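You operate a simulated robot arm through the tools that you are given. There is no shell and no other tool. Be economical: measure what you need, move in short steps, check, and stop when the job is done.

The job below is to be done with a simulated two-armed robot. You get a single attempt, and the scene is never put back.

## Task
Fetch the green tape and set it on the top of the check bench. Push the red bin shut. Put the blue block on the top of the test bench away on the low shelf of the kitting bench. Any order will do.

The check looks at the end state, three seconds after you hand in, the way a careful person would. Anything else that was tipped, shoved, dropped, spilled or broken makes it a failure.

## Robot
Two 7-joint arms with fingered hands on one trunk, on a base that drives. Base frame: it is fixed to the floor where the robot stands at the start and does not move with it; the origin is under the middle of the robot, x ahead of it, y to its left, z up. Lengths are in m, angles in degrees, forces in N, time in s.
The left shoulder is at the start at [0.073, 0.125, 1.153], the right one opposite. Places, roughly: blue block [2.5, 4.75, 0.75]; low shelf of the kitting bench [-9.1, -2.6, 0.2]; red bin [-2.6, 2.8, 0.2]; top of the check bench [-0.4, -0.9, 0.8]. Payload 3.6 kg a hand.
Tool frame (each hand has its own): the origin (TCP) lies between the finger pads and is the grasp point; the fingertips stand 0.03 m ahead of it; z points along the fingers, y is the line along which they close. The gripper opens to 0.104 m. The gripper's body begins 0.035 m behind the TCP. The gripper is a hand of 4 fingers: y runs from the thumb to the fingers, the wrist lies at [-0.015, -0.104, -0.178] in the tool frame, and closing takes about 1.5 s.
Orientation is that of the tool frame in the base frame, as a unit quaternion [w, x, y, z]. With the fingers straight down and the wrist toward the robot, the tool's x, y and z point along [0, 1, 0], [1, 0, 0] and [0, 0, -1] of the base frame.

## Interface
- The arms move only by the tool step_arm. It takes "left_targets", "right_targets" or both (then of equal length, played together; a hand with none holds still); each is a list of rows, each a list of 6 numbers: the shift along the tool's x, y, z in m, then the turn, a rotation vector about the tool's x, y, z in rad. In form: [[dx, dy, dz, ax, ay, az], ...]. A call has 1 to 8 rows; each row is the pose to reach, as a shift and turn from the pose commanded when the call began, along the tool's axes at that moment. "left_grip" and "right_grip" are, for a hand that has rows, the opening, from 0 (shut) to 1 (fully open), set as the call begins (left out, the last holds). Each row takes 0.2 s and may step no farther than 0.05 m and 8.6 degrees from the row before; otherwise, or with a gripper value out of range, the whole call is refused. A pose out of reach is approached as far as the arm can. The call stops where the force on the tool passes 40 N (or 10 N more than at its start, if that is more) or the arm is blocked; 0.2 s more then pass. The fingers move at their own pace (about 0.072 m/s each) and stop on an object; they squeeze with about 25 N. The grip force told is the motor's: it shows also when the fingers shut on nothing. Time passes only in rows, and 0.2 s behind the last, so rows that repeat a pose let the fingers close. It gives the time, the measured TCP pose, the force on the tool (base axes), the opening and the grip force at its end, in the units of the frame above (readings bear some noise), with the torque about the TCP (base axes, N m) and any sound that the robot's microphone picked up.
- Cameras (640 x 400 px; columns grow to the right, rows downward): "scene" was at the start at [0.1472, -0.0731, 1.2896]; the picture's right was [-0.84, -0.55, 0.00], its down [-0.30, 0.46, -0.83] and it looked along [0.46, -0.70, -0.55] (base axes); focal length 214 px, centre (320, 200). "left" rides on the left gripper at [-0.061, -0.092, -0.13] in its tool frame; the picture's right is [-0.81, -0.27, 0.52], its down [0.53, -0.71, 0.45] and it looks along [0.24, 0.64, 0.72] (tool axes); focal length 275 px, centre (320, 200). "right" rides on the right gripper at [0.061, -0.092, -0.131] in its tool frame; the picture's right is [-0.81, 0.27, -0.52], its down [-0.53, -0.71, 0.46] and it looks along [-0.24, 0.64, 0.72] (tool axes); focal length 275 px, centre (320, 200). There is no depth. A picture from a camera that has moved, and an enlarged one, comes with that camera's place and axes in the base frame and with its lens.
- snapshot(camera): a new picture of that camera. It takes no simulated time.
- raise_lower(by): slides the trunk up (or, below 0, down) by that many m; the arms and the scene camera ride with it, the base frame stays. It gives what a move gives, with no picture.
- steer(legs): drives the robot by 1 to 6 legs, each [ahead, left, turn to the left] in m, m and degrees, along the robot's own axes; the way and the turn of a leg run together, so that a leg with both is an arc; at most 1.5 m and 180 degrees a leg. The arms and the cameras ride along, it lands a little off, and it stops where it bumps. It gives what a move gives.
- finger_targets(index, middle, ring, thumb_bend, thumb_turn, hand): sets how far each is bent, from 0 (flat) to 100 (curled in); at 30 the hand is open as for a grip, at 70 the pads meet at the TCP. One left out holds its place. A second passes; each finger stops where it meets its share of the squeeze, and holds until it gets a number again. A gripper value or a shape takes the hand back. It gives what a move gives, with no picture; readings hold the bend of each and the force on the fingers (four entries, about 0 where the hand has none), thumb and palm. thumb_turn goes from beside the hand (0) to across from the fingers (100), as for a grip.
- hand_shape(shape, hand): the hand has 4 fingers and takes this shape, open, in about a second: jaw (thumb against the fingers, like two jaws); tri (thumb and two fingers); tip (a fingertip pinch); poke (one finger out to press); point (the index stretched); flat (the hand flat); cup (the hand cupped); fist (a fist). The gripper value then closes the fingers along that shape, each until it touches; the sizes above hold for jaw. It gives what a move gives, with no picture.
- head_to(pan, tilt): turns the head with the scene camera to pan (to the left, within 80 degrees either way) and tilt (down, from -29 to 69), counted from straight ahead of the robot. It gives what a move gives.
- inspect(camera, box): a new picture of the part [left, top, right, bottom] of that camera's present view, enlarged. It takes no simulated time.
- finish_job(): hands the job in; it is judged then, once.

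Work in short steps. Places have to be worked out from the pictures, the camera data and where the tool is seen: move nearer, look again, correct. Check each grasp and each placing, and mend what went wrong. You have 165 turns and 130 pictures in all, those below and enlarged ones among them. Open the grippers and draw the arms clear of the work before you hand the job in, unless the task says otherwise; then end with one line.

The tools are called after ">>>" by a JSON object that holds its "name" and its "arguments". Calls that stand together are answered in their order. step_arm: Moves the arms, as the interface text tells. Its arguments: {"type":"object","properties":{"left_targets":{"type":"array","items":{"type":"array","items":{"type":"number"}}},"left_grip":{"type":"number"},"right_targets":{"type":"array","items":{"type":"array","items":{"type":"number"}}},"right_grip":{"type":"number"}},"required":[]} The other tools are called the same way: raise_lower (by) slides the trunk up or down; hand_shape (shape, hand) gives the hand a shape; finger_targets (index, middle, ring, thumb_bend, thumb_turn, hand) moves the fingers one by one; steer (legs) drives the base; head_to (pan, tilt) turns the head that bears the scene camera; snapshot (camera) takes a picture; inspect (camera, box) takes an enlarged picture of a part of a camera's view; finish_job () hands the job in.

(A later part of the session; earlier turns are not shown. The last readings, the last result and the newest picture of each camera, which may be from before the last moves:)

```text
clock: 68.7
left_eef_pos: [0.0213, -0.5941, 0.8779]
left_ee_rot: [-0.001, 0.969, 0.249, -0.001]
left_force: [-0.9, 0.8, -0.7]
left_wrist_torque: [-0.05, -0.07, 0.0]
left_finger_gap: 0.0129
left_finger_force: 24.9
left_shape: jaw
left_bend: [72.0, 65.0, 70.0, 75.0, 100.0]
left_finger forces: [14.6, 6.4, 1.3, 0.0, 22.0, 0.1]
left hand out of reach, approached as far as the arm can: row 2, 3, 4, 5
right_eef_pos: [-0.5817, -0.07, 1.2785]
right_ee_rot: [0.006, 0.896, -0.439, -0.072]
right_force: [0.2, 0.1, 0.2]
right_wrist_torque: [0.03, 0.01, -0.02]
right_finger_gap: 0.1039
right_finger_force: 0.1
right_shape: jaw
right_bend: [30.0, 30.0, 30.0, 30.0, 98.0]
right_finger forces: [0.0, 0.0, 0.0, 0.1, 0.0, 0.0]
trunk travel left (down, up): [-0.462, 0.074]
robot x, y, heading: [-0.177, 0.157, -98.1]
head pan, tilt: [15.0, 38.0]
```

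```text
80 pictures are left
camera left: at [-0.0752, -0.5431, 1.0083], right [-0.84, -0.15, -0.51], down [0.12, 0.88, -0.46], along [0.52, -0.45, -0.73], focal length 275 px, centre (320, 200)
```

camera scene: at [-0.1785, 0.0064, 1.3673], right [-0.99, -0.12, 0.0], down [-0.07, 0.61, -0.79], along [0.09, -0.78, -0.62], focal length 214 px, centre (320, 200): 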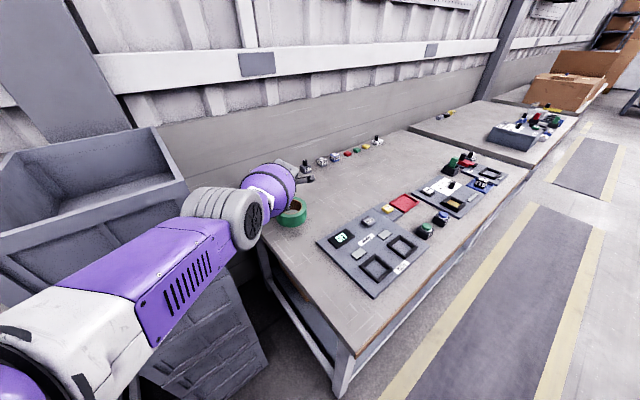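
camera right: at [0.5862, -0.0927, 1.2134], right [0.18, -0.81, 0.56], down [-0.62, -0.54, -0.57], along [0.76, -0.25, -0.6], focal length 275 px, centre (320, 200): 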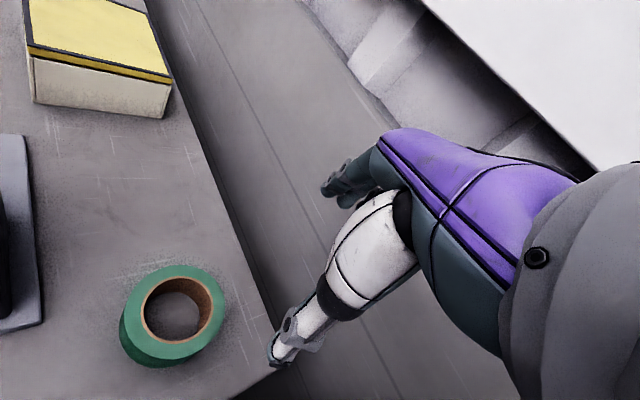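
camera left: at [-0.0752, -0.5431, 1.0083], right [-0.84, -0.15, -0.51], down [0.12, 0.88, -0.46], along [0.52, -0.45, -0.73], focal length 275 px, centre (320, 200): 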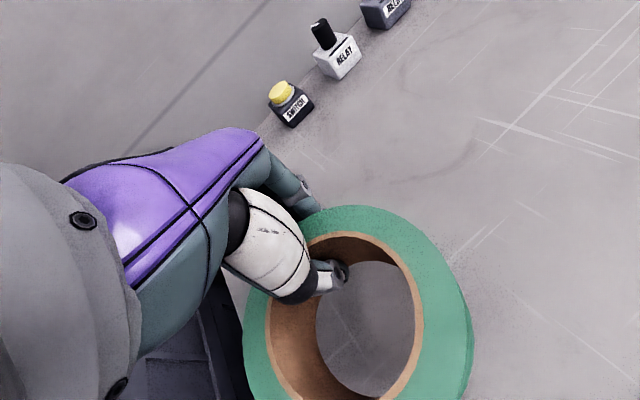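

Reach is at its limit here, tape centre ≈(0.00,−0.557), fully over the bench. I lower the trunk to set it down.

>>> {"name": "raise_lower", "arguments": {"by": -0.03}}

>>> {"name": "snapshot", "arguments": {"camera": "left"}}

```text
clock: 69.4
left_eef_pos: [0.0214, -0.5932, 0.8488]
left_ee_rot: [-0.001, 0.969, 0.248, -0.001]
left_force: [0.4, 0.6, -3.0]
left_wrist_torque: [-0.08, -0.02, 0.0]
left_finger_gap: 0.013
left_finger_force: 25.5
left_shape: jaw
left_bend: [72.0, 65.0, 70.0, 75.0, 100.0]
left_finger forces: [14.6, 6.1, 1.3, 0.0, 22.0, 0.0]
right_eef_pos: [-0.5814, -0.0702, 1.2476]
right_ee_rot: [0.007, 0.896, -0.439, -0.072]
right_force: [0.0, 0.3, 0.5]
right_wrist_torque: [-0.01, -0.02, -0.02]
right_finger_gap: 0.104
right_finger_force: 0.1
right_shape: jaw
right_bend: [30.0, 30.0, 30.0, 30.0, 98.0]
right_finger forces: [0.1, 0.0, 0.1, 0.0, 0.0, 0.2]
trunk travel left (down, up): [-0.432, 0.104]
robot x, y, heading: [-0.1819, 0.1617, -98.3]
head pan, tilt: [15.0, 38.0]
```

```text
79 pictures are left
camera left: at [-0.0759, -0.5427, 0.9781], right [-0.84, -0.15, -0.52], down [0.12, 0.88, -0.46], along [0.52, -0.45, -0.73], focal length 275 px, centre (320, 200)
```

left: 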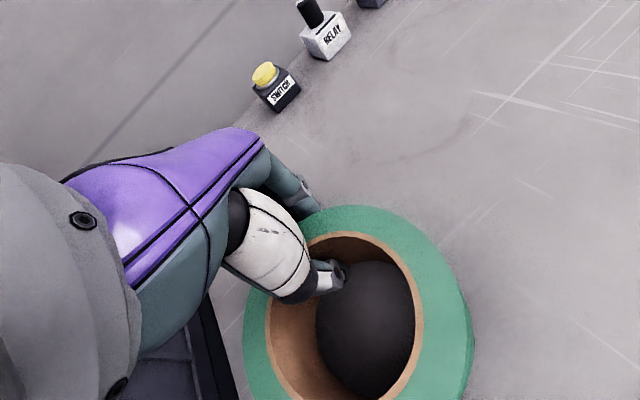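

About 0.013 remains by the grasp height; lower in small steps.

>>> {"name": "raise_lower", "arguments": {"by": -0.011}}

```text
clock: 70.0
left_eef_pos: [0.0204, -0.5944, 0.8366]
left_ee_rot: [0.0, 0.969, 0.249, -0.001]
left_force: [-0.4, -0.6, -1.7]
left_wrist_torque: [0.0, 0.0, -0.01]
left_finger_gap: 0.0128
left_finger_force: 25.5
left_shape: jaw
left_bend: [72.0, 65.0, 70.0, 75.0, 100.0]
left_finger forces: [14.7, 6.2, 1.5, 0.0, 22.4, 0.1]
right_eef_pos: [-0.5809, -0.0704, 1.2377]
right_ee_rot: [0.006, 0.896, -0.439, -0.072]
right_force: [0.0, 0.8, 0.8]
right_wrist_torque: [-0.05, 0.0, 0.0]
right_finger_gap: 0.1039
right_finger_force: 0.0
right_shape: jaw
right_bend: [30.0, 30.0, 30.0, 30.0, 98.0]
right_finger forces: [0.1, 0.1, 0.1, 0.0, 0.0, 0.1]
trunk travel left (down, up): [-0.421, 0.115]
robot x, y, heading: [-0.1806, 0.1532, -98.0]
head pan, tilt: [15.0, 38.0]
```

>>> {"name": "raise_lower", "arguments": {"by": -0.004}}

>>> {"name": "snapshot", "arguments": {"camera": "left"}}

```text
clock: 70.5
left_eef_pos: [0.021, -0.594, 0.8341]
left_ee_rot: [0.0, 0.968, 0.249, -0.002]
left_force: [0.9, 2.1, 8.2]
left_wrist_torque: [0.03, 0.0, -0.04]
left_finger_gap: 0.0131
left_finger_force: 25.0
left_shape: jaw
left_bend: [72.0, 65.0, 70.0, 75.0, 100.0]
left_finger forces: [15.2, 6.6, 1.9, 0.0, 24.3, 0.0]
right_eef_pos: [-0.581, -0.0699, 1.234]
right_ee_rot: [0.006, 0.896, -0.439, -0.071]
right_force: [0.2, 0.0, -0.4]
right_wrist_torque: [0.01, 0.0, 0.01]
right_finger_gap: 0.1038
right_finger_force: 0.1
right_shape: jaw
right_bend: [30.0, 30.0, 30.0, 30.0, 98.0]
right_finger forces: [0.0, 0.0, 0.1, 0.0, 0.0, 0.0]
trunk travel left (down, up): [-0.417, 0.119]
robot x, y, heading: [-0.1785, 0.1599, -98.2]
head pan, tilt: [15.0, 38.0]
```

```text
78 pictures are left
camera left: at [-0.0756, -0.5425, 0.9644], right [-0.84, -0.15, -0.52], down [0.12, 0.88, -0.46], along [0.52, -0.45, -0.72], focal length 275 px, centre (320, 200)
```

left: 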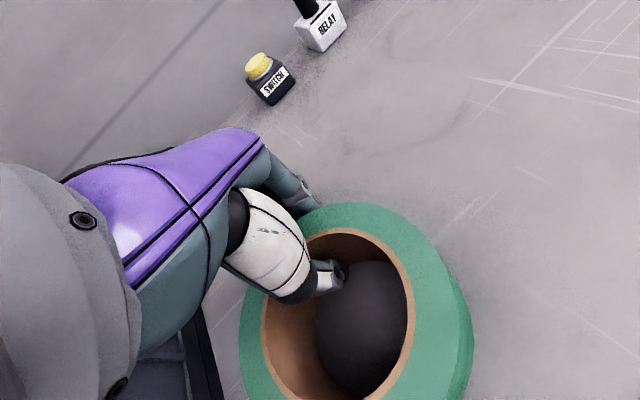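

Contact felt (8 N). Open the fingers with the arm held still.

>>> {"name": "finger_targets", "arguments": {"hand": "left", "index": 35, "middle": 35, "ring": 35, "thumb_bend": 40}}

>>> {"name": "snapshot", "arguments": {"camera": "left"}}

```text
clock: 71.5
left_eef_pos: [0.0216, -0.5924, 0.8319]
left_ee_rot: [0.0, 0.969, 0.248, -0.001]
left_force: [-0.9, 1.5, 5.7]
left_wrist_torque: [-0.1, -0.15, -0.05]
left_finger_gap: 0.0831
left_finger_force: 2.9
left_shape: fingers
left_bend: [35.0, 36.0, 35.0, 40.0, 100.0]
left_finger forces: [0.0, 5.1, 0.0, 0.1, 0.0, 0.0]
right_eef_pos: [-0.5811, -0.0692, 1.2324]
right_ee_rot: [0.006, 0.896, -0.439, -0.071]
right_force: [-0.3, -0.2, -0.3]
right_wrist_torque: [-0.03, -0.05, 0.02]
right_finger_gap: 0.1036
right_finger_force: 0.1
right_shape: jaw
right_bend: [30.0, 30.0, 30.0, 30.0, 98.0]
right_finger forces: [0.0, 0.0, 0.0, 0.0, 0.0, 0.1]
trunk travel left (down, up): [-0.417, 0.119]
robot x, y, heading: [-0.1772, 0.1621, -98.1]
head pan, tilt: [15.0, 38.0]
```

```text
77 pictures are left
camera left: at [-0.0761, -0.5422, 0.963], right [-0.84, -0.15, -0.52], down [0.12, 0.88, -0.46], along [0.52, -0.45, -0.73], focal length 275 px, centre (320, 200)
```

left: 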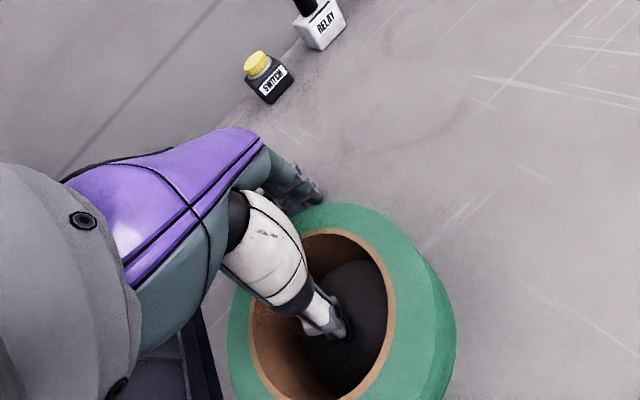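

Released. Raise the trunk straight up.

>>> {"name": "raise_lower", "arguments": {"by": 0.1}}

>>> {"name": "snapshot", "arguments": {"camera": "left"}}

>>> {"name": "snapshot", "arguments": {"camera": "scene"}}

```text
clock: 72.9
left_eef_pos: [0.0176, -0.6127, 1.0632]
left_ee_rot: [0.083, 0.965, 0.247, -0.036]
left_force: [-0.4, -0.8, -0.3]
left_wrist_torque: [0.0, 0.04, 0.01]
left_finger_gap: 0.0835
left_finger_force: 0.0
left_shape: fingers
left_bend: [35.0, 35.0, 35.0, 40.0, 100.0]
left_finger forces: [0.0, 0.0, 0.0, 0.0, 0.1, 0.1]
right_eef_pos: [-0.5815, -0.0704, 1.3318]
right_ee_rot: [0.005, 0.896, -0.439, -0.072]
right_force: [-0.5, 0.0, -0.4]
right_wrist_torque: [0.0, -0.03, -0.02]
right_finger_gap: 0.1039
right_finger_force: 0.0
right_shape: jaw
right_bend: [30.0, 30.0, 30.0, 30.0, 98.0]
right_finger forces: [0.0, 0.0, 0.0, 0.0, 0.0, 0.0]
trunk travel left (down, up): [-0.517, 0.019]
robot x, y, heading: [-0.1778, 0.1621, -98.0]
head pan, tilt: [15.0, 38.0]
```

```text
76 pictures are left
camera left: at [-0.0752, -0.5397, 1.1848], right [-0.86, -0.24, -0.46], down [0.11, 0.79, -0.61], along [0.5, -0.57, -0.65], focal length 275 px, centre (320, 200)
```

left: 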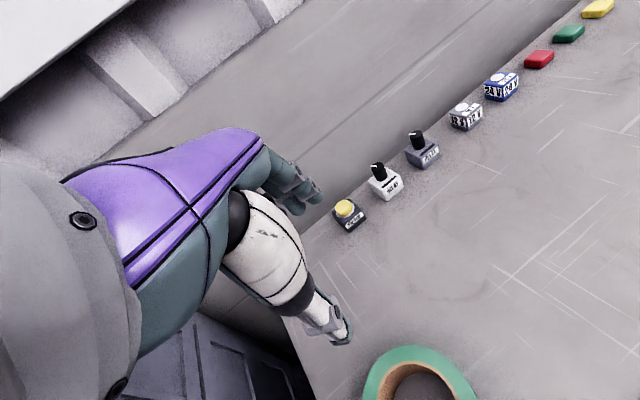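

```text
75 pictures are left
camera scene: at [-0.1722, 0.0505, 1.43], right [-0.99, -0.12, 0.0], down [-0.07, 0.61, -0.79], along [0.09, -0.78, -0.62], focal length 214 px, centre (320, 200)
```

scene: 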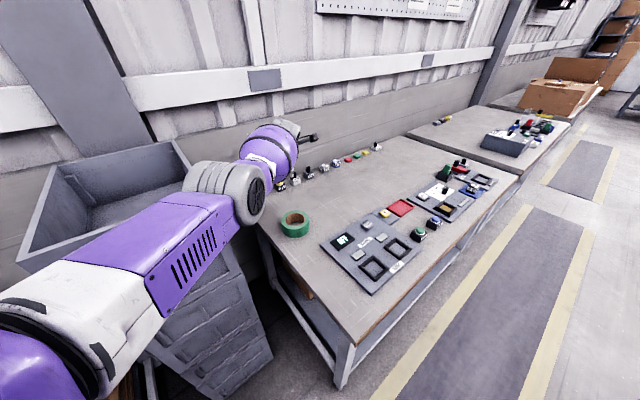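

The tape stands on the check bench. Now I back into the aisle, away from benches.

>>> {"name": "steer", "arguments": {"legs": [[-0.19, -0.3, 0]]}}

>>> {"name": "hand_shape", "arguments": {"hand": "left", "shape": "jaw"}}

>>> {"name": "head_to", "arguments": {"pan": -70, "tilt": 25}}

>>> {"name": "snapshot", "arguments": {"camera": "scene"}}

```text
clock: 75.2
left_eef_pos: [-0.2483, -0.3807, 1.065]
left_ee_rot: [0.083, 0.964, 0.249, -0.036]
left_force: [0.1, -0.1, 0.1]
left_wrist_torque: [-0.02, 0.02, -0.01]
left_finger_gap: 0.0837
left_finger_force: 0.2
left_shape: fingers
left_bend: [35.0, 35.0, 35.0, 40.0, 100.0]
left_finger forces: [0.0, 0.0, 0.0, 0.0, 0.0, 0.0]
right_eef_pos: [-0.8486, 0.16, 1.3329]
right_ee_rot: [0.006, 0.896, -0.438, -0.072]
right_force: [-0.1, 0.2, -0.7]
right_wrist_torque: [0.01, 0.0, 0.01]
right_finger_gap: 0.1039
right_finger_force: 0.2
right_shape: jaw
right_bend: [30.0, 30.0, 30.0, 30.0, 98.0]
right_finger forces: [0.1, 0.0, 0.1, 0.0, 0.0, 0.1]
trunk travel left (down, up): [-0.517, 0.019]
robot x, y, heading: [-0.4471, 0.3906, -97.9]
head pan, tilt: [15.0, 38.0]
```

```text
clock: 76.0
left_eef_pos: [-0.2479, -0.3802, 1.0641]
left_ee_rot: [0.084, 0.964, 0.249, -0.035]
left_force: [0.3, 1.3, 0.4]
left_wrist_torque: [0.02, -0.02, 0.03]
left_finger_gap: 0.1035
left_finger_force: 0.0
left_shape: jaw
left_bend: [30.0, 30.0, 30.0, 30.0, 98.0]
left_finger forces: [0.1, 0.1, 0.0, 0.0, 0.0, 0.1]
right_eef_pos: [-0.8489, 0.1602, 1.333]
right_ee_rot: [0.007, 0.897, -0.437, -0.071]
right_force: [-0.2, -0.6, -0.5]
right_wrist_torque: [-0.01, 0.05, 0.01]
right_finger_gap: 0.1039
right_finger_force: 0.1
right_shape: jaw
right_bend: [30.0, 30.0, 30.0, 30.0, 98.0]
right_finger forces: [0.0, 0.0, 0.0, 0.0, 0.1, 0.0]
trunk travel left (down, up): [-0.517, 0.019]
robot x, y, heading: [-0.4455, 0.3914, -98.1]
head pan, tilt: [15.0, 38.0]
```

```text
clock: 77.6
left_eef_pos: [-0.248, -0.3811, 1.0645]
left_ee_rot: [0.083, 0.964, 0.249, -0.036]
left_force: [0.0, -0.4, 0.3]
left_wrist_torque: [0.02, 0.04, 0.04]
left_finger_gap: 0.1037
left_finger_force: 0.0
left_shape: jaw
left_bend: [30.0, 30.0, 30.0, 30.0, 98.0]
left_finger forces: [0.0, 0.0, 0.0, 0.1, 0.1, 0.0]
right_eef_pos: [-0.8487, 0.1614, 1.3332]
right_ee_rot: [0.006, 0.896, -0.438, -0.072]
right_force: [-0.9, -0.5, 0.0]
right_wrist_torque: [0.02, 0.0, -0.05]
right_finger_gap: 0.1038
right_finger_force: 0.1
right_shape: jaw
right_bend: [30.0, 30.0, 30.0, 30.0, 98.0]
right_finger forces: [0.0, 0.1, 0.0, 0.0, 0.1, 0.1]
trunk travel left (down, up): [-0.517, 0.019]
robot x, y, heading: [-0.4445, 0.3934, -97.9]
head pan, tilt: [-70.0, 25.0]
```

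```text
74 pictures are left
camera scene: at [-0.54, 0.3495, 1.4505], right [-0.21, 0.98, 0.0], down [0.41, 0.09, -0.91], along [-0.89, -0.19, -0.42], focal length 214 px, centre (320, 200)
```

scene: 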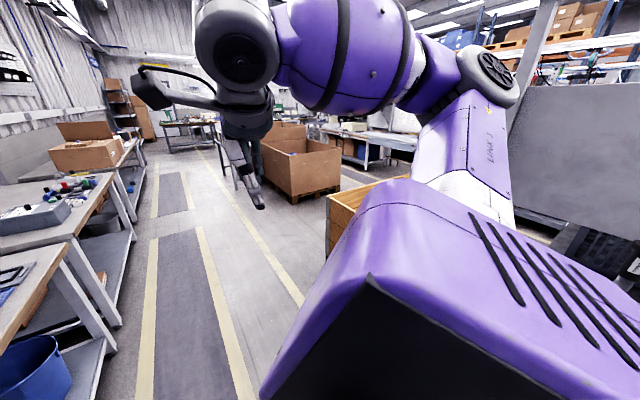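

Pull the left hand in for travel.

>>> {"name": "step_arm", "arguments": {"left_targets": [[0.022, -0.03, 0, 0, 0, 0.05], [0.045, -0.06, 0, 0.03, 0, 0.1], [0.067, -0.09, 0, 0.06, 0, 0.15], [0.09, -0.12, 0, 0.09, 0, 0.2], [0.112, -0.15, 0, 0.12, 0, 0.25], [0.135, -0.18, 0, 0.12, 0, 0.3], [0.157, -0.21, 0, 0.12, 0, 0.35], [0.18, -0.24, 0, 0.12, 0, 0.4]]}}

>>> {"name": "head_to", "arguments": {"pan": 70, "tilt": 15}}

>>> {"name": "snapshot", "arguments": {"camera": "scene"}}

```text
clock: 79.4
left_eef_pos: [-0.2082, -0.0861, 1.0117]
left_ee_rot: [0.031, 0.998, 0.048, -0.034]
left_force: [0.4, 0.6, -0.5]
left_wrist_torque: [-0.02, -0.01, -0.02]
left_finger_gap: 0.1039
left_finger_force: 0.0
left_shape: jaw
left_bend: [30.0, 30.0, 30.0, 30.0, 98.0]
left_finger forces: [0.0, 0.0, 0.0, 0.1, 0.0, 0.1]
right_eef_pos: [-0.847, 0.1624, 1.3326]
right_ee_rot: [0.007, 0.896, -0.438, -0.071]
right_force: [0.3, -0.9, 0.5]
right_wrist_torque: [-0.05, 0.01, 0.03]
right_finger_gap: 0.1037
right_finger_force: 0.0
right_shape: jaw
right_bend: [30.0, 30.0, 30.0, 30.0, 98.0]
right_finger forces: [0.0, 0.0, 0.1, 0.0, 0.0, 0.1]
trunk travel left (down, up): [-0.517, 0.019]
robot x, y, heading: [-0.4462, 0.3908, -98.2]
head pan, tilt: [-70.0, 25.0]
```

```text
clock: 81.7
left_eef_pos: [-0.2064, -0.0887, 1.0099]
left_ee_rot: [0.032, 0.998, 0.05, -0.034]
left_force: [-1.0, 0.3, -0.8]
left_wrist_torque: [-0.02, 0.0, 0.0]
left_finger_gap: 0.1038
left_finger_force: 0.1
left_shape: jaw
left_bend: [30.0, 30.0, 30.0, 30.0, 98.0]
left_finger forces: [0.0, 0.0, 0.1, 0.1, 0.0, 0.1]
right_eef_pos: [-0.8491, 0.1615, 1.3348]
right_ee_rot: [0.007, 0.896, -0.437, -0.072]
right_force: [-0.7, 0.4, -0.2]
right_wrist_torque: [0.01, -0.02, -0.02]
right_finger_gap: 0.1041
right_finger_force: 0.0
right_shape: jaw
right_bend: [30.0, 30.0, 30.0, 30.0, 98.0]
right_finger forces: [0.1, 0.0, 0.1, 0.1, 0.0, 0.0]
trunk travel left (down, up): [-0.517, 0.019]
robot x, y, heading: [-0.445, 0.389, -97.9]
head pan, tilt: [70.0, 15.0]
```

```text
73 pictures are left
camera scene: at [-0.3674, 0.3247, 1.4668], right [-0.47, -0.88, 0.0], down [-0.23, 0.12, -0.97], along [0.85, -0.45, -0.26], focal length 214 px, centre (320, 200)
```

scene: 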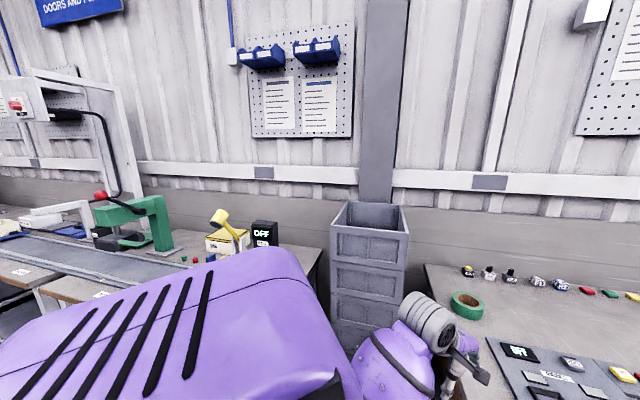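

All fine: tape upright on the check bench, crates stack unmoved. Turn left to face up the aisle (heading ≈45).

>>> {"name": "steer", "arguments": {"legs": [[0, 0, 143]]}}

>>> {"name": "head_to", "arguments": {"pan": 0, "tilt": 12}}

>>> {"name": "snapshot", "arguments": {"camera": "scene"}}

>>> {"name": "head_to", "arguments": {"pan": 75, "tilt": 15}}

>>> {"name": "snapshot", "arguments": {"camera": "scene"}}

```text
clock: 88.0
left_eef_pos: [-0.3492, 0.9166, 1.0115]
left_ee_rot: [0.041, 0.269, 0.962, 0.019]
left_force: [-0.1, 0.9, 0.1]
left_wrist_torque: [0.03, -0.03, 0.01]
left_finger_gap: 0.1035
left_finger_force: 0.0
left_shape: jaw
left_bend: [30.0, 30.0, 30.0, 30.0, 98.0]
left_finger forces: [0.0, 0.1, 0.0, 0.0, 0.0, 0.0]
right_eef_pos: [0.0133, 0.3322, 1.3325]
right_ee_rot: [0.07, 0.7, 0.711, -0.017]
right_force: [0.7, 0.5, 0.8]
right_wrist_torque: [0.02, 0.02, 0.01]
right_finger_gap: 0.1039
right_finger_force: 0.0
right_shape: jaw
right_bend: [30.0, 30.0, 30.0, 30.0, 98.0]
right_finger forces: [0.0, 0.1, 0.1, 0.0, 0.0, 0.0]
trunk travel left (down, up): [-0.517, 0.019]
robot x, y, heading: [-0.4431, 0.3914, 45.1]
head pan, tilt: [70.0, 15.0]
```

```text
clock: 89.4
left_eef_pos: [-0.3509, 0.9166, 1.0114]
left_ee_rot: [0.042, 0.27, 0.962, 0.019]
left_force: [-0.3, 0.0, -0.1]
left_wrist_torque: [0.04, 0.02, -0.01]
left_finger_gap: 0.1038
left_finger_force: 0.1
left_shape: jaw
left_bend: [30.0, 30.0, 30.0, 30.0, 98.0]
left_finger forces: [0.0, 0.0, 0.0, 0.1, 0.0, 0.1]
right_eef_pos: [0.0136, 0.3333, 1.3322]
right_ee_rot: [0.07, 0.699, 0.712, -0.017]
right_force: [0.1, 0.1, -0.6]
right_wrist_torque: [-0.02, 0.02, -0.04]
right_finger_gap: 0.1041
right_finger_force: 0.0
right_shape: jaw
right_bend: [30.0, 30.0, 30.0, 30.0, 98.0]
right_finger forces: [0.1, 0.1, 0.0, 0.1, 0.0, 0.0]
trunk travel left (down, up): [-0.517, 0.019]
robot x, y, heading: [-0.4471, 0.3878, 45.1]
head pan, tilt: [0.0, 12.0]
```

```text
72 pictures are left
camera scene: at [-0.3639, 0.4753, 1.4717], right [0.71, -0.71, 0.0], down [-0.15, -0.15, -0.98], along [0.69, 0.69, -0.21], focal length 214 px, centre (320, 200)
```

scene: 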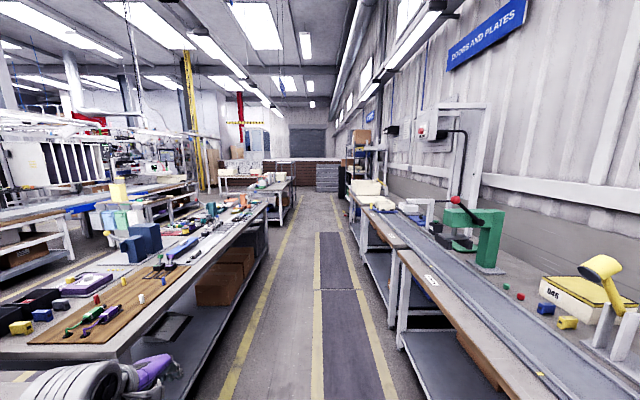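

```text
clock: 90.8
left_eef_pos: [-0.3498, 0.9171, 1.0119]
left_ee_rot: [0.042, 0.269, 0.962, 0.019]
left_force: [-0.1, 0.6, 1.1]
left_wrist_torque: [0.02, 0.0, 0.02]
left_finger_gap: 0.1039
left_finger_force: 0.0
left_shape: jaw
left_bend: [30.0, 30.0, 30.0, 30.0, 98.0]
left_finger forces: [0.1, 0.1, 0.1, 0.1, 0.0, 0.0]
right_eef_pos: [0.0137, 0.3335, 1.3333]
right_ee_rot: [0.069, 0.698, 0.712, -0.017]
right_force: [1.0, -1.1, 1.4]
right_wrist_torque: [-0.01, 0.03, -0.01]
right_finger_gap: 0.104
right_finger_force: 0.0
right_shape: jaw
right_bend: [30.0, 30.0, 30.0, 30.0, 98.0]
right_finger forces: [0.0, 0.0, 0.0, 0.0, 0.0, 0.1]
trunk travel left (down, up): [-0.517, 0.019]
robot x, y, heading: [-0.4472, 0.386, 44.9]
head pan, tilt: [75.0, 15.0]
```

```text
71 pictures are left
camera scene: at [-0.4763, 0.4901, 1.4668], right [0.87, 0.5, 0.0], down [0.13, -0.22, -0.97], along [-0.48, 0.84, -0.26], focal length 214 px, centre (320, 200)
```

scene: 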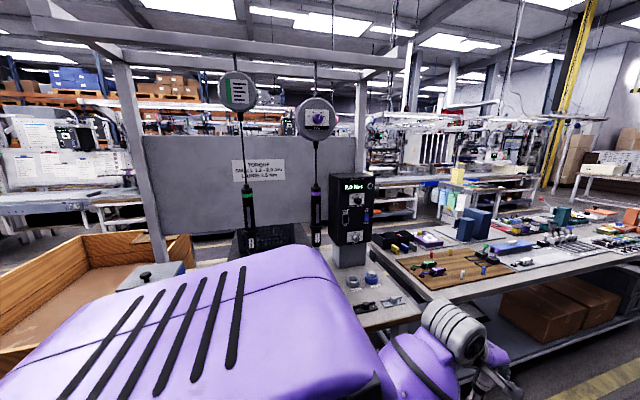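

Aisle ahead is clear. The test bench should be the second bench on the left (≈5.1 m along). Drive ahead in legs.

>>> {"name": "steer", "arguments": {"legs": [[1.5, 0, 0], [1.5, 0, 0], [0.9, 0, 0]]}}

>>> {"name": "head_to", "arguments": {"pan": 40, "tilt": 22}}

>>> {"name": "snapshot", "arguments": {"camera": "scene"}}

```text
clock: 109.7
left_eef_pos: [2.3304, 3.75, 1.0112]
left_ee_rot: [0.041, 0.255, 0.966, 0.02]
left_force: [0.3, 0.0, 0.0]
left_wrist_torque: [-0.02, 0.0, -0.01]
left_finger_gap: 0.1038
left_finger_force: 0.1
left_shape: jaw
left_bend: [30.0, 30.0, 30.0, 30.0, 98.0]
left_finger forces: [0.0, 0.0, 0.1, 0.0, 0.0, 0.0]
right_eef_pos: [2.7115, 3.1782, 1.3328]
right_ee_rot: [0.07, 0.688, 0.722, -0.017]
right_force: [-1.5, 0.9, -0.1]
right_wrist_torque: [0.01, -0.03, 0.04]
right_finger_gap: 0.1037
right_finger_force: 0.0
right_shape: jaw
right_bend: [30.0, 30.0, 30.0, 30.0, 98.0]
right_finger forces: [0.0, 0.1, 0.0, 0.0, 0.0, 0.0]
trunk travel left (down, up): [-0.517, 0.019]
robot x, y, heading: [2.2487, 3.2226, 46.7]
head pan, tilt: [75.0, 15.0]
```

```text
clock: 110.7
left_eef_pos: [2.3298, 3.7514, 1.0115]
left_ee_rot: [0.041, 0.255, 0.966, 0.019]
left_force: [0.0, -0.2, -0.3]
left_wrist_torque: [0.0, 0.02, 0.01]
left_finger_gap: 0.1036
left_finger_force: 0.0
left_shape: jaw
left_bend: [30.0, 30.0, 30.0, 30.0, 98.0]
left_finger forces: [0.0, 0.0, 0.0, 0.0, 0.0, 0.1]
right_eef_pos: [2.7104, 3.1769, 1.333]
right_ee_rot: [0.071, 0.688, 0.722, -0.015]
right_force: [-0.6, 0.2, 0.3]
right_wrist_torque: [0.0, 0.01, -0.02]
right_finger_gap: 0.1037
right_finger_force: 0.0
right_shape: jaw
right_bend: [30.0, 30.0, 30.0, 30.0, 98.0]
right_finger forces: [0.0, 0.1, 0.0, 0.0, 0.0, 0.0]
trunk travel left (down, up): [-0.517, 0.019]
robot x, y, heading: [2.2483, 3.2219, 46.8]
head pan, tilt: [40.0, 22.0]
```

```text
70 pictures are left
camera scene: at [2.2705, 3.3327, 1.4554], right [1.0, -0.06, 0.0], down [-0.02, -0.37, -0.93], along [0.05, 0.93, -0.37], focal length 214 px, centre (320, 200)
```

scene: 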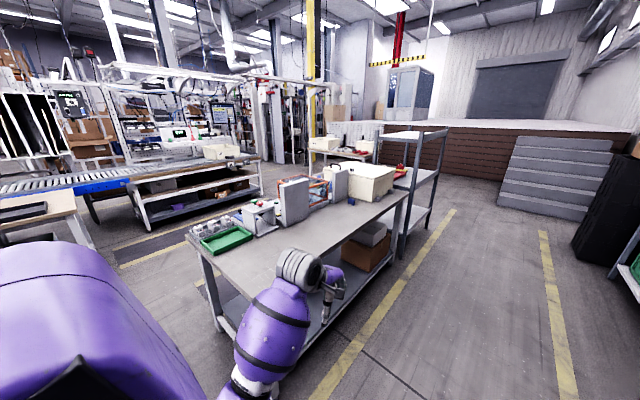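

Zoom at the bench top to find the blue block.

>>> {"name": "inspect", "arguments": {"camera": "scene", "box": [180, 150, 440, 310]}}

```text
2.46 times, centred on (310, 230) of scene
camera zoom: at [2.2705, 3.3327, 1.4554], right [1.0, -0.06, 0.0], down [-0.02, -0.37, -0.93], along [0.05, 0.93, -0.37], focal length 528 px, centre (345, 126)
```

zoom: 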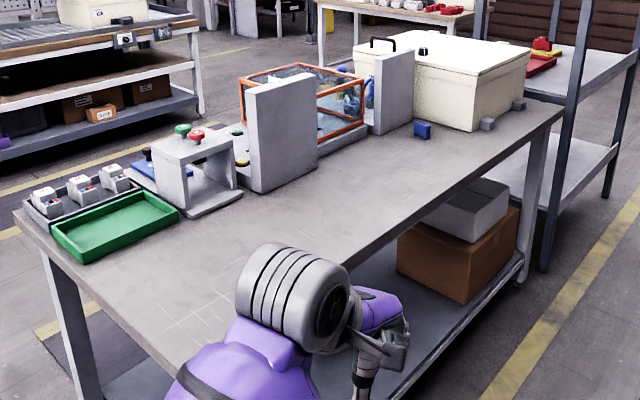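

The blue block is at about (2.62,4.95), 0.29 m in from the edge. I lift the left hand, drive on 1.2 m, then turn left to face the bench.

>>> {"name": "step_arm", "arguments": {"left_targets": [[0, -0.01, -0.04, 0, 0, 0], [0, -0.02, -0.08, 0, 0, 0], [0, -0.03, -0.12, 0, 0, 0], [0, -0.04, -0.16, 0, 0, 0], [0, -0.04, -0.2, 0, 0, 0]]}}

>>> {"name": "steer", "arguments": {"legs": [[1.22, 0.03, 0], [0, 0, 86]]}}

>>> {"name": "head_to", "arguments": {"pan": -10, "tilt": 35}}

>>> {"name": "snapshot", "arguments": {"camera": "scene"}}

```text
clock: 111.9
left_eef_pos: [2.293, 3.7118, 1.2102]
left_ee_rot: [0.042, 0.254, 0.966, 0.019]
left_force: [-0.1, -0.4, -0.6]
left_wrist_torque: [0.01, 0.02, 0.0]
left_finger_gap: 0.1038
left_finger_force: 0.1
left_shape: jaw
left_bend: [30.0, 30.0, 30.0, 30.0, 98.0]
left_finger forces: [0.0, 0.0, 0.0, 0.0, 0.0, 0.0]
right_eef_pos: [2.7109, 3.1779, 1.3326]
right_ee_rot: [0.071, 0.688, 0.722, -0.016]
right_force: [0.1, 0.3, -0.1]
right_wrist_torque: [-0.01, 0.02, -0.01]
right_finger_gap: 0.1041
right_finger_force: 0.2
right_shape: jaw
right_bend: [30.0, 30.0, 30.0, 30.0, 98.0]
right_finger forces: [0.0, 0.0, 0.0, 0.0, 0.1, 0.0]
trunk travel left (down, up): [-0.517, 0.019]
robot x, y, heading: [2.2525, 3.22, 46.7]
head pan, tilt: [40.0, 22.0]
```

```text
clock: 121.6
left_eef_pos: [2.5848, 4.2274, 1.207]
left_ee_rot: [0.018, -0.45, 0.892, 0.041]
left_force: [0.8, 0.3, -0.1]
left_wrist_torque: [0.0, 0.0, -0.02]
left_finger_gap: 0.1036
left_finger_force: 0.0
left_shape: jaw
left_bend: [30.0, 30.0, 30.0, 30.0, 98.0]
left_finger forces: [0.1, 0.1, 0.0, 0.0, 0.0, 0.0]
right_eef_pos: [3.1658, 4.5782, 1.3336]
right_ee_rot: [0.063, 0.038, 0.997, 0.034]
right_force: [-1.0, -0.3, 0.1]
right_wrist_torque: [0.0, 0.01, -0.01]
right_finger_gap: 0.1039
right_finger_force: 0.1
right_shape: jaw
right_bend: [30.0, 30.0, 30.0, 30.0, 98.0]
right_finger forces: [0.1, 0.0, 0.0, 0.0, 0.0, 0.0]
trunk travel left (down, up): [-0.517, 0.019]
robot x, y, heading: [3.0621, 4.1251, 129.9]
head pan, tilt: [40.0, 22.0]
```

```text
clock: 122.8
left_eef_pos: [2.5839, 4.2277, 1.2081]
left_ee_rot: [0.018, -0.45, 0.892, 0.041]
left_force: [0.3, 1.2, 0.0]
left_wrist_torque: [0.01, -0.03, -0.04]
left_finger_gap: 0.1041
left_finger_force: 0.0
left_shape: jaw
left_bend: [30.0, 30.0, 30.0, 30.0, 98.0]
left_finger forces: [0.0, 0.0, 0.0, 0.0, 0.0, 0.1]
right_eef_pos: [3.1652, 4.5782, 1.3333]
right_ee_rot: [0.063, 0.037, 0.997, 0.034]
right_force: [-0.7, 0.2, 0.9]
right_wrist_torque: [0.02, 0.02, -0.02]
right_finger_gap: 0.1042
right_finger_force: 0.0
right_shape: jaw
right_bend: [30.0, 30.0, 30.0, 30.0, 98.0]
right_finger forces: [0.0, 0.0, 0.0, 0.0, 0.0, 0.0]
trunk travel left (down, up): [-0.517, 0.019]
robot x, y, heading: [3.0663, 4.1261, 129.7]
head pan, tilt: [-10.0, 35.0]
```

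```text
68 pictures are left
camera scene: at [3.0065, 4.2217, 1.4348], right [0.87, 0.5, 0.0], down [0.29, -0.5, -0.82], along [-0.41, 0.71, -0.57], focal length 214 px, centre (320, 200)
```

scene: 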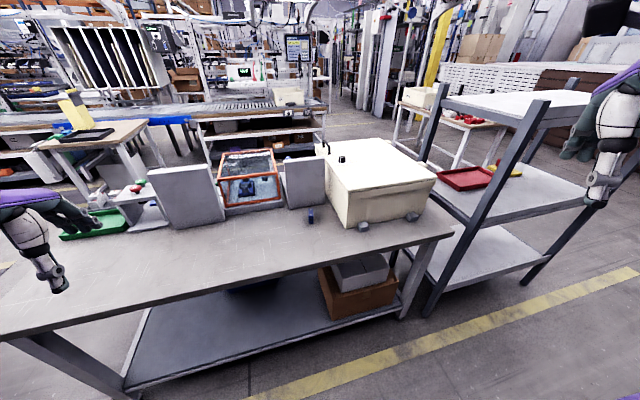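

Triangulated block: (2.595,4.852,0.83). Zoom for its surroundings.

>>> {"name": "inspect", "arguments": {"camera": "scene", "box": [240, 150, 400, 250]}}

```text
4.00 times, centred on (320, 200) of scene
camera zoom: at [3.0065, 4.2217, 1.4348], right [0.87, 0.5, 0.0], down [0.29, -0.5, -0.82], along [-0.41, 0.71, -0.57], focal length 858 px, centre (320, 200)
```

zoom: 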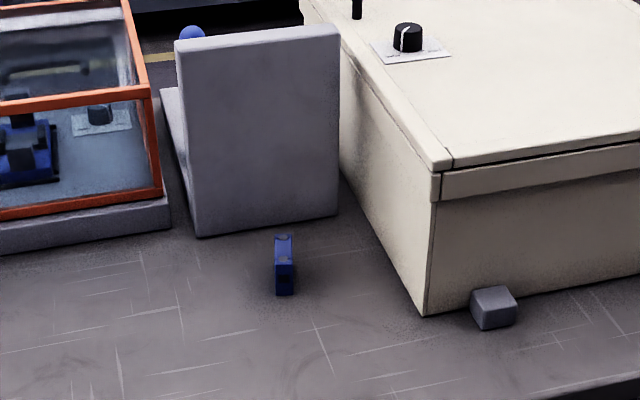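

The block is thin (~0.02) and lies lengthwise away from me, so I must close sideways: left hand with fingers on the right side. I turn to heading 100 and move so it lies 20° left at 0.62 m.

>>> {"name": "steer", "arguments": {"legs": [[0, 0, -30], [0.214, 0.126, 0]]}}

>>> {"name": "head_to", "arguments": {"pan": 20, "tilt": 45}}

>>> {"name": "snapshot", "arguments": {"camera": "scene"}}

>>> {"name": "snapshot", "arguments": {"camera": "left"}}

```text
clock: 126.1
left_eef_pos: [2.543, 4.6395, 1.2072]
left_ee_rot: [0.028, -0.205, 0.978, 0.036]
left_force: [0.1, -0.1, -0.9]
left_wrist_torque: [0.02, 0.01, 0.02]
left_finger_gap: 0.1035
left_finger_force: 0.1
left_shape: jaw
left_bend: [30.0, 30.0, 30.0, 30.0, 98.0]
left_finger forces: [0.0, 0.1, 0.0, 0.0, 0.0, 0.0]
right_eef_pos: [3.221, 4.6559, 1.3334]
right_ee_rot: [0.07, 0.292, 0.954, 0.018]
right_force: [0.0, -0.6, -0.9]
right_wrist_torque: [0.03, 0.02, 0.03]
right_finger_gap: 0.1039
right_finger_force: 0.0
right_shape: jaw
right_bend: [30.0, 30.0, 30.0, 30.0, 98.0]
right_finger forces: [0.0, 0.1, 0.0, 0.1, 0.1, 0.0]
trunk travel left (down, up): [-0.517, 0.019]
robot x, y, heading: [2.9078, 4.3115, 100.1]
head pan, tilt: [-10.0, 35.0]
```

```text
clock: 127.0
left_eef_pos: [2.5424, 4.6399, 1.2077]
left_ee_rot: [0.028, -0.204, 0.978, 0.036]
left_force: [0.7, -0.1, -0.7]
left_wrist_torque: [0.01, 0.02, 0.04]
left_finger_gap: 0.1038
left_finger_force: 0.1
left_shape: jaw
left_bend: [30.0, 30.0, 30.0, 30.0, 98.0]
left_finger forces: [0.1, 0.0, 0.0, 0.1, 0.0, 0.0]
right_eef_pos: [3.2215, 4.655, 1.333]
right_ee_rot: [0.07, 0.292, 0.954, 0.018]
right_force: [0.6, 0.1, 0.0]
right_wrist_torque: [0.01, 0.0, -0.01]
right_finger_gap: 0.1042
right_finger_force: 0.1
right_shape: jaw
right_bend: [30.0, 30.0, 30.0, 30.0, 98.0]
right_finger forces: [0.1, 0.0, 0.1, 0.0, 0.0, 0.0]
trunk travel left (down, up): [-0.517, 0.019]
robot x, y, heading: [2.9088, 4.3125, 99.9]
head pan, tilt: [20.0, 45.0]
```

```text
66 pictures are left
camera scene: at [2.864, 4.407, 1.42], right [0.87, 0.5, 0.0], down [0.35, -0.61, -0.71], along [-0.35, 0.61, -0.71], focal length 214 px, centre (320, 200)
```

scene: 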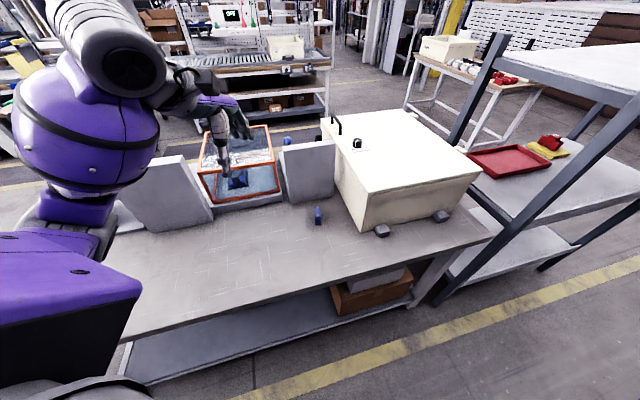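

```text
65 pictures are left
camera left: at [2.6305, 4.5704, 1.3371], right [0.87, 0.11, -0.48], down [-0.18, -0.83, -0.53], along [-0.45, 0.55, -0.7], focal length 275 px, centre (320, 200)
```

left: 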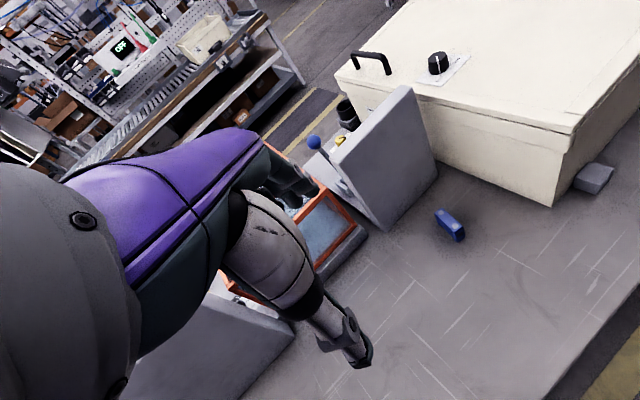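

Zoom from the left hand camera to find the block's orientation.

>>> {"name": "inspect", "arguments": {"camera": "left", "box": [400, 180, 500, 260]}}

```text
5.00 times, centred on (450, 220) of left
camera zoom: at [2.6305, 4.5704, 1.3371], right [0.87, 0.11, -0.48], down [-0.18, -0.83, -0.53], along [-0.45, 0.55, -0.7], focal length 1376 px, centre (-330, 100)
```

zoom: 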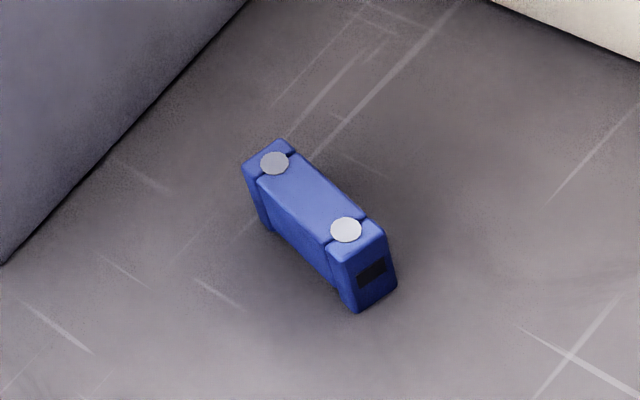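

Block long axis ≈121°, centre ≈(2.60,4.852), top ≈0.84. The hand needs yaw 31° (now 114°). Rotate the left hand right in place first.

>>> {"name": "step_arm", "arguments": {"left_targets": [[0, 0, 0, 0.03, 0.033, 0.1], [0, 0, 0, 0.062, 0.065, 0.23], [-0.01, 0.01, 0, 0.071, 0.058, 0.37], [-0.02, 0.02, 0, 0.076, 0.054, 0.51], [-0.03, 0.035, 0, 0.081, 0.05, 0.65], [-0.04, 0.05, 0, 0.086, 0.046, 0.79], [-0.05, 0.065, 0, 0.091, 0.042, 0.93], [-0.06, 0.08, 0, 0.096, 0.037, 1.07]]}}

```text
clock: 128.8
left_eef_pos: [2.5644, 4.7372, 1.217]
left_ee_rot: [-0.002, 0.324, 0.946, -0.004]
left_force: [-1.2, 0.0, 0.2]
left_wrist_torque: [0.0, -0.02, 0.01]
left_finger_gap: 0.1038
left_finger_force: 0.1
left_shape: jaw
left_bend: [30.0, 30.0, 30.0, 30.0, 98.0]
left_finger forces: [0.1, 0.0, 0.1, 0.1, 0.1, 0.1]
right_eef_pos: [3.2208, 4.6548, 1.334]
right_ee_rot: [0.069, 0.292, 0.954, 0.017]
right_force: [-0.4, -0.6, -0.5]
right_wrist_torque: [0.02, 0.0, -0.01]
right_finger_gap: 0.1039
right_finger_force: 0.1
right_shape: jaw
right_bend: [30.0, 30.0, 30.0, 30.0, 98.0]
right_finger forces: [0.0, 0.0, 0.1, 0.0, 0.0, 0.0]
trunk travel left (down, up): [-0.517, 0.019]
robot x, y, heading: [2.9084, 4.3089, 100.1]
head pan, tilt: [20.0, 45.0]
```

Level now, yaw 52°. Finish the turn (0.37 rad), move over the block and descend to z≈1.0.

>>> {"name": "step_arm", "arguments": {"left_targets": [[0.01, 0.03, 0, 0, 0, 0.12], [0.025, 0.07, 0, 0, 0, 0.25], [0.042, 0.113, 0, 0, 0, 0.37], [0.042, 0.113, 0.045, 0, 0, 0.37], [0.042, 0.113, 0.09, 0, 0, 0.37], [0.042, 0.113, 0.135, 0, 0, 0.37], [0.042, 0.113, 0.18, 0, 0, 0.37]]}}

>>> {"name": "snapshot", "arguments": {"camera": "left"}}

>>> {"name": "snapshot", "arguments": {"camera": "scene"}}

```text
clock: 130.4
left_eef_pos: [2.5989, 4.8511, 1.0356]
left_ee_rot: [-0.003, 0.491, 0.871, -0.003]
left_force: [0.1, -0.4, 0.1]
left_wrist_torque: [-0.02, -0.02, 0.0]
left_finger_gap: 0.1036
left_finger_force: 0.0
left_shape: jaw
left_bend: [30.0, 30.0, 30.0, 30.0, 98.0]
left_finger forces: [0.1, 0.0, 0.0, 0.0, 0.1, 0.1]
right_eef_pos: [3.2202, 4.6544, 1.3325]
right_ee_rot: [0.069, 0.292, 0.954, 0.017]
right_force: [0.0, 0.5, -0.4]
right_wrist_torque: [0.01, 0.01, 0.02]
right_finger_gap: 0.104
right_finger_force: 0.1
right_shape: jaw
right_bend: [30.0, 30.0, 30.0, 30.0, 98.0]
right_finger forces: [0.0, 0.1, 0.0, 0.0, 0.1, 0.0]
trunk travel left (down, up): [-0.517, 0.019]
robot x, y, heading: [2.9076, 4.3133, 99.9]
head pan, tilt: [20.0, 45.0]
```

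```text
63 pictures are left
camera left: at [2.5532, 4.7519, 1.1664], right [0.18, -0.84, -0.51], down [-0.89, 0.08, -0.45], along [0.42, 0.54, -0.73], focal length 275 px, centre (320, 200)
```

left: 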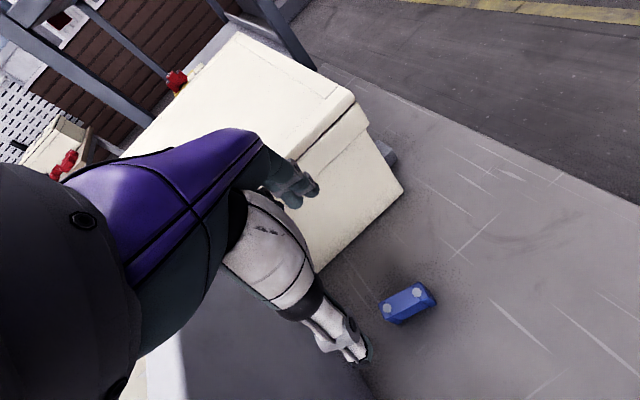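

```text
62 pictures are left
camera scene: at [2.8634, 4.4073, 1.4199], right [0.87, 0.5, 0.0], down [0.35, -0.61, -0.71], along [-0.35, 0.61, -0.71], focal length 214 px, centre (320, 200)
```

scene: 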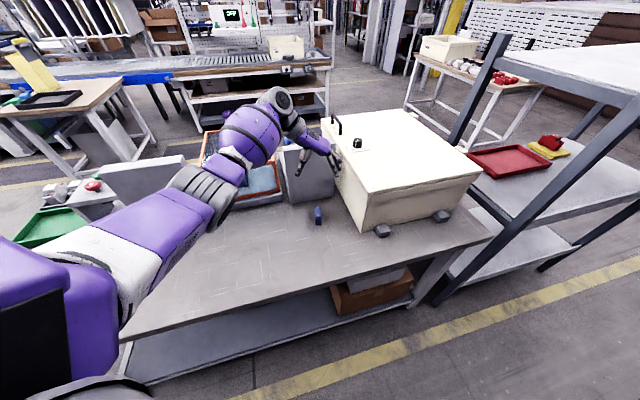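

Aligned above the block. Descend to z≈0.88 and check.

>>> {"name": "step_arm", "arguments": {"left_targets": [[0, -0.002, 0.04, 0, 0, 0], [-0.002, -0.002, 0.08, 0, 0, 0], [-0.003, -0.002, 0.12, 0, 0, 0], [-0.003, -0.002, 0.155, 0, 0, 0]]}}

>>> {"name": "snapshot", "arguments": {"camera": "left"}}

>>> {"name": "inspect", "arguments": {"camera": "scene", "box": [200, 120, 400, 245]}}

```text
clock: 131.4
left_eef_pos: [2.5974, 4.8471, 0.8805]
left_ee_rot: [-0.001, 0.492, 0.871, -0.003]
left_force: [0.5, 0.2, 0.2]
left_wrist_torque: [0.01, 0.01, -0.01]
left_finger_gap: 0.1037
left_finger_force: 0.1
left_shape: jaw
left_bend: [30.0, 30.0, 30.0, 30.0, 98.0]
left_finger forces: [0.0, 0.0, 0.0, 0.1, 0.0, 0.0]
right_eef_pos: [3.2209, 4.6558, 1.3327]
right_ee_rot: [0.071, 0.292, 0.954, 0.016]
right_force: [0.3, 0.0, 0.3]
right_wrist_torque: [0.0, -0.02, 0.03]
right_finger_gap: 0.1041
right_finger_force: 0.1
right_shape: jaw
right_bend: [30.0, 30.0, 30.0, 30.0, 98.0]
right_finger forces: [0.1, 0.0, 0.1, 0.1, 0.0, 0.0]
trunk travel left (down, up): [-0.517, 0.019]
robot x, y, heading: [2.9071, 4.3149, 100.0]
head pan, tilt: [20.0, 45.0]
```

```text
61 pictures are left
camera left: at [2.5517, 4.747, 1.0111], right [0.18, -0.84, -0.51], down [-0.89, 0.09, -0.45], along [0.42, 0.54, -0.73], focal length 275 px, centre (320, 200)
```

left: 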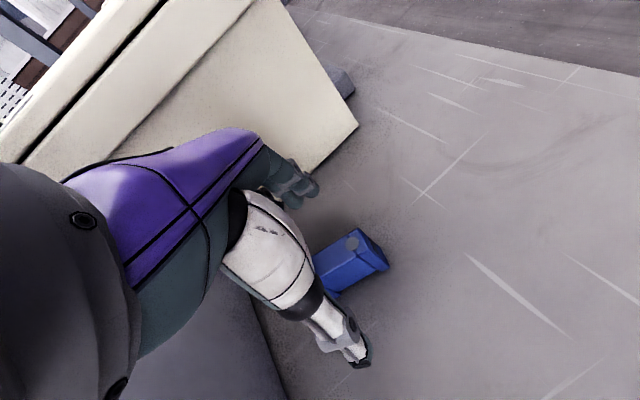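

```text
3.20 times, centred on (300, 182) of scene
camera zoom: at [2.864, 4.4076, 1.42], right [0.87, 0.5, 0.0], down [0.35, -0.61, -0.71], along [-0.35, 0.61, -0.71], focal length 686 px, centre (384, 256)
```

zoom: 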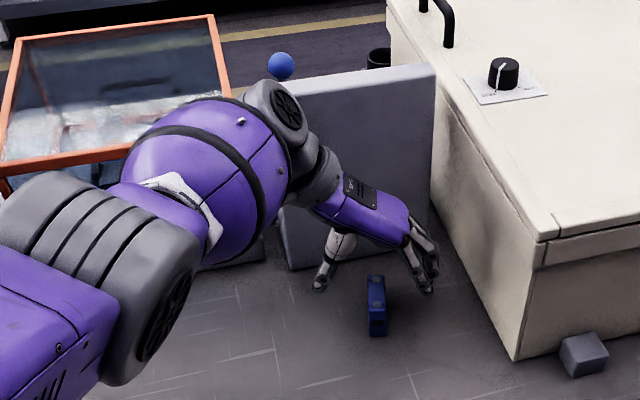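

Block lies between thumb and fingers; shift 5 mm toward me and descend to 0.836.

>>> {"name": "step_arm", "arguments": {"left_targets": [[-0.005, 0, 0.02, 0, 0, 0], [-0.005, 0, 0.035, 0, 0, 0], [-0.005, 0, 0.045, 0, 0, 0]]}}

>>> {"name": "snapshot", "arguments": {"camera": "left"}}

```text
clock: 132.2
left_eef_pos: [2.6049, 4.8326, 0.8411]
left_ee_rot: [-0.001, 0.493, 0.87, -0.003]
left_force: [-0.2, -0.8, -1.0]
left_wrist_torque: [-0.01, -0.01, 0.01]
left_finger_gap: 0.1042
left_finger_force: 0.0
left_shape: jaw
left_bend: [30.0, 30.0, 30.0, 30.0, 98.0]
left_finger forces: [0.0, 0.0, 0.1, 0.1, 0.0, 0.0]
left hand out of reach, approached as far as the arm can: row 2, 3
right_eef_pos: [3.2195, 4.6554, 1.3335]
right_ee_rot: [0.07, 0.292, 0.954, 0.018]
right_force: [0.1, -0.1, -0.8]
right_wrist_torque: [0.02, 0.0, 0.01]
right_finger_gap: 0.104
right_finger_force: 0.0
right_shape: jaw
right_bend: [30.0, 30.0, 30.0, 30.0, 98.0]
right_finger forces: [0.0, 0.1, 0.0, 0.0, 0.0, 0.1]
trunk travel left (down, up): [-0.517, 0.019]
robot x, y, heading: [2.9073, 4.3091, 100.3]
head pan, tilt: [20.0, 45.0]
```

```text
59 pictures are left
camera left: at [2.559, 4.7332, 0.9718], right [0.18, -0.84, -0.51], down [-0.89, 0.09, -0.45], along [0.42, 0.54, -0.73], focal length 275 px, centre (320, 200)
```

left: 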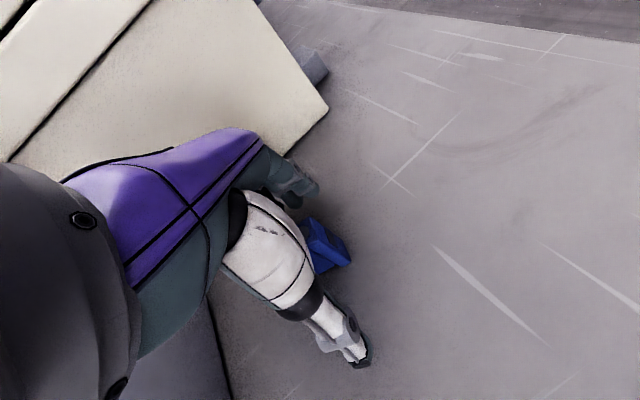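

Reach is limited by the high trunk. I lift the hand 6 cm, then lower the trunk instead.

>>> {"name": "step_arm", "arguments": {"left_targets": [[0, 0, -0.03, 0, 0, 0], [0, 0, -0.07, 0, 0, 0], [0, 0, -0.1, 0, 0, 0]]}}

>>> {"name": "raise_lower", "arguments": {"by": -0.08}}

```text
clock: 133.1
left_eef_pos: [2.5892, 4.8643, 0.9321]
left_ee_rot: [-0.001, 0.492, 0.871, -0.005]
left_force: [-0.2, -0.2, 0.7]
left_wrist_torque: [-0.01, -0.04, -0.01]
left_finger_gap: 0.1039
left_finger_force: 0.0
left_shape: jaw
left_bend: [30.0, 30.0, 30.0, 30.0, 98.0]
left_finger forces: [0.0, 0.0, 0.0, 0.1, 0.0, 0.0]
left hand out of reach, approached as far as the arm can: row 1, 2, 3
right_eef_pos: [3.2201, 4.6541, 1.3339]
right_ee_rot: [0.069, 0.292, 0.954, 0.019]
right_force: [-0.2, -0.2, 0.1]
right_wrist_torque: [0.0, 0.01, -0.01]
right_finger_gap: 0.1038
right_finger_force: 0.1
right_shape: jaw
right_bend: [30.0, 30.0, 30.0, 30.0, 98.0]
right_finger forces: [0.0, 0.1, 0.0, 0.0, 0.0, 0.1]
trunk travel left (down, up): [-0.517, 0.019]
robot x, y, heading: [2.9097, 4.3111, 100.3]
head pan, tilt: [20.0, 45.0]
```

```text
clock: 133.7
left_eef_pos: [2.5987, 4.8453, 0.8312]
left_ee_rot: [0.039, 0.49, 0.87, -0.039]
left_force: [-0.1, -1.5, 13.9]
left_wrist_torque: [0.62, -0.7, -0.05]
left_finger_gap: 0.1039
left_finger_force: 0.0
left_shape: jaw
left_bend: [30.0, 30.0, 30.0, 30.0, 98.0]
left_finger forces: [0.0, 14.0, 0.0, 0.0, 0.0, 0.0]
right_eef_pos: [3.2202, 4.6583, 1.2903]
right_ee_rot: [0.074, 0.291, 0.954, 0.008]
right_force: [0.5, 0.0, 0.3]
right_wrist_torque: [-0.01, 0.02, 0.02]
right_finger_gap: 0.104
right_finger_force: 0.1
right_shape: jaw
right_bend: [30.0, 30.0, 30.0, 30.0, 98.0]
right_finger forces: [0.1, 0.1, 0.0, 0.0, 0.0, 0.0]
trunk travel left (down, up): [-0.481, 0.055]
robot x, y, heading: [2.9092, 4.3082, 100.0]
head pan, tilt: [20.0, 45.0]
stopped: the force on the tool passed its limit (the readings are from after the stop); the commanded pose is now the measured one
```

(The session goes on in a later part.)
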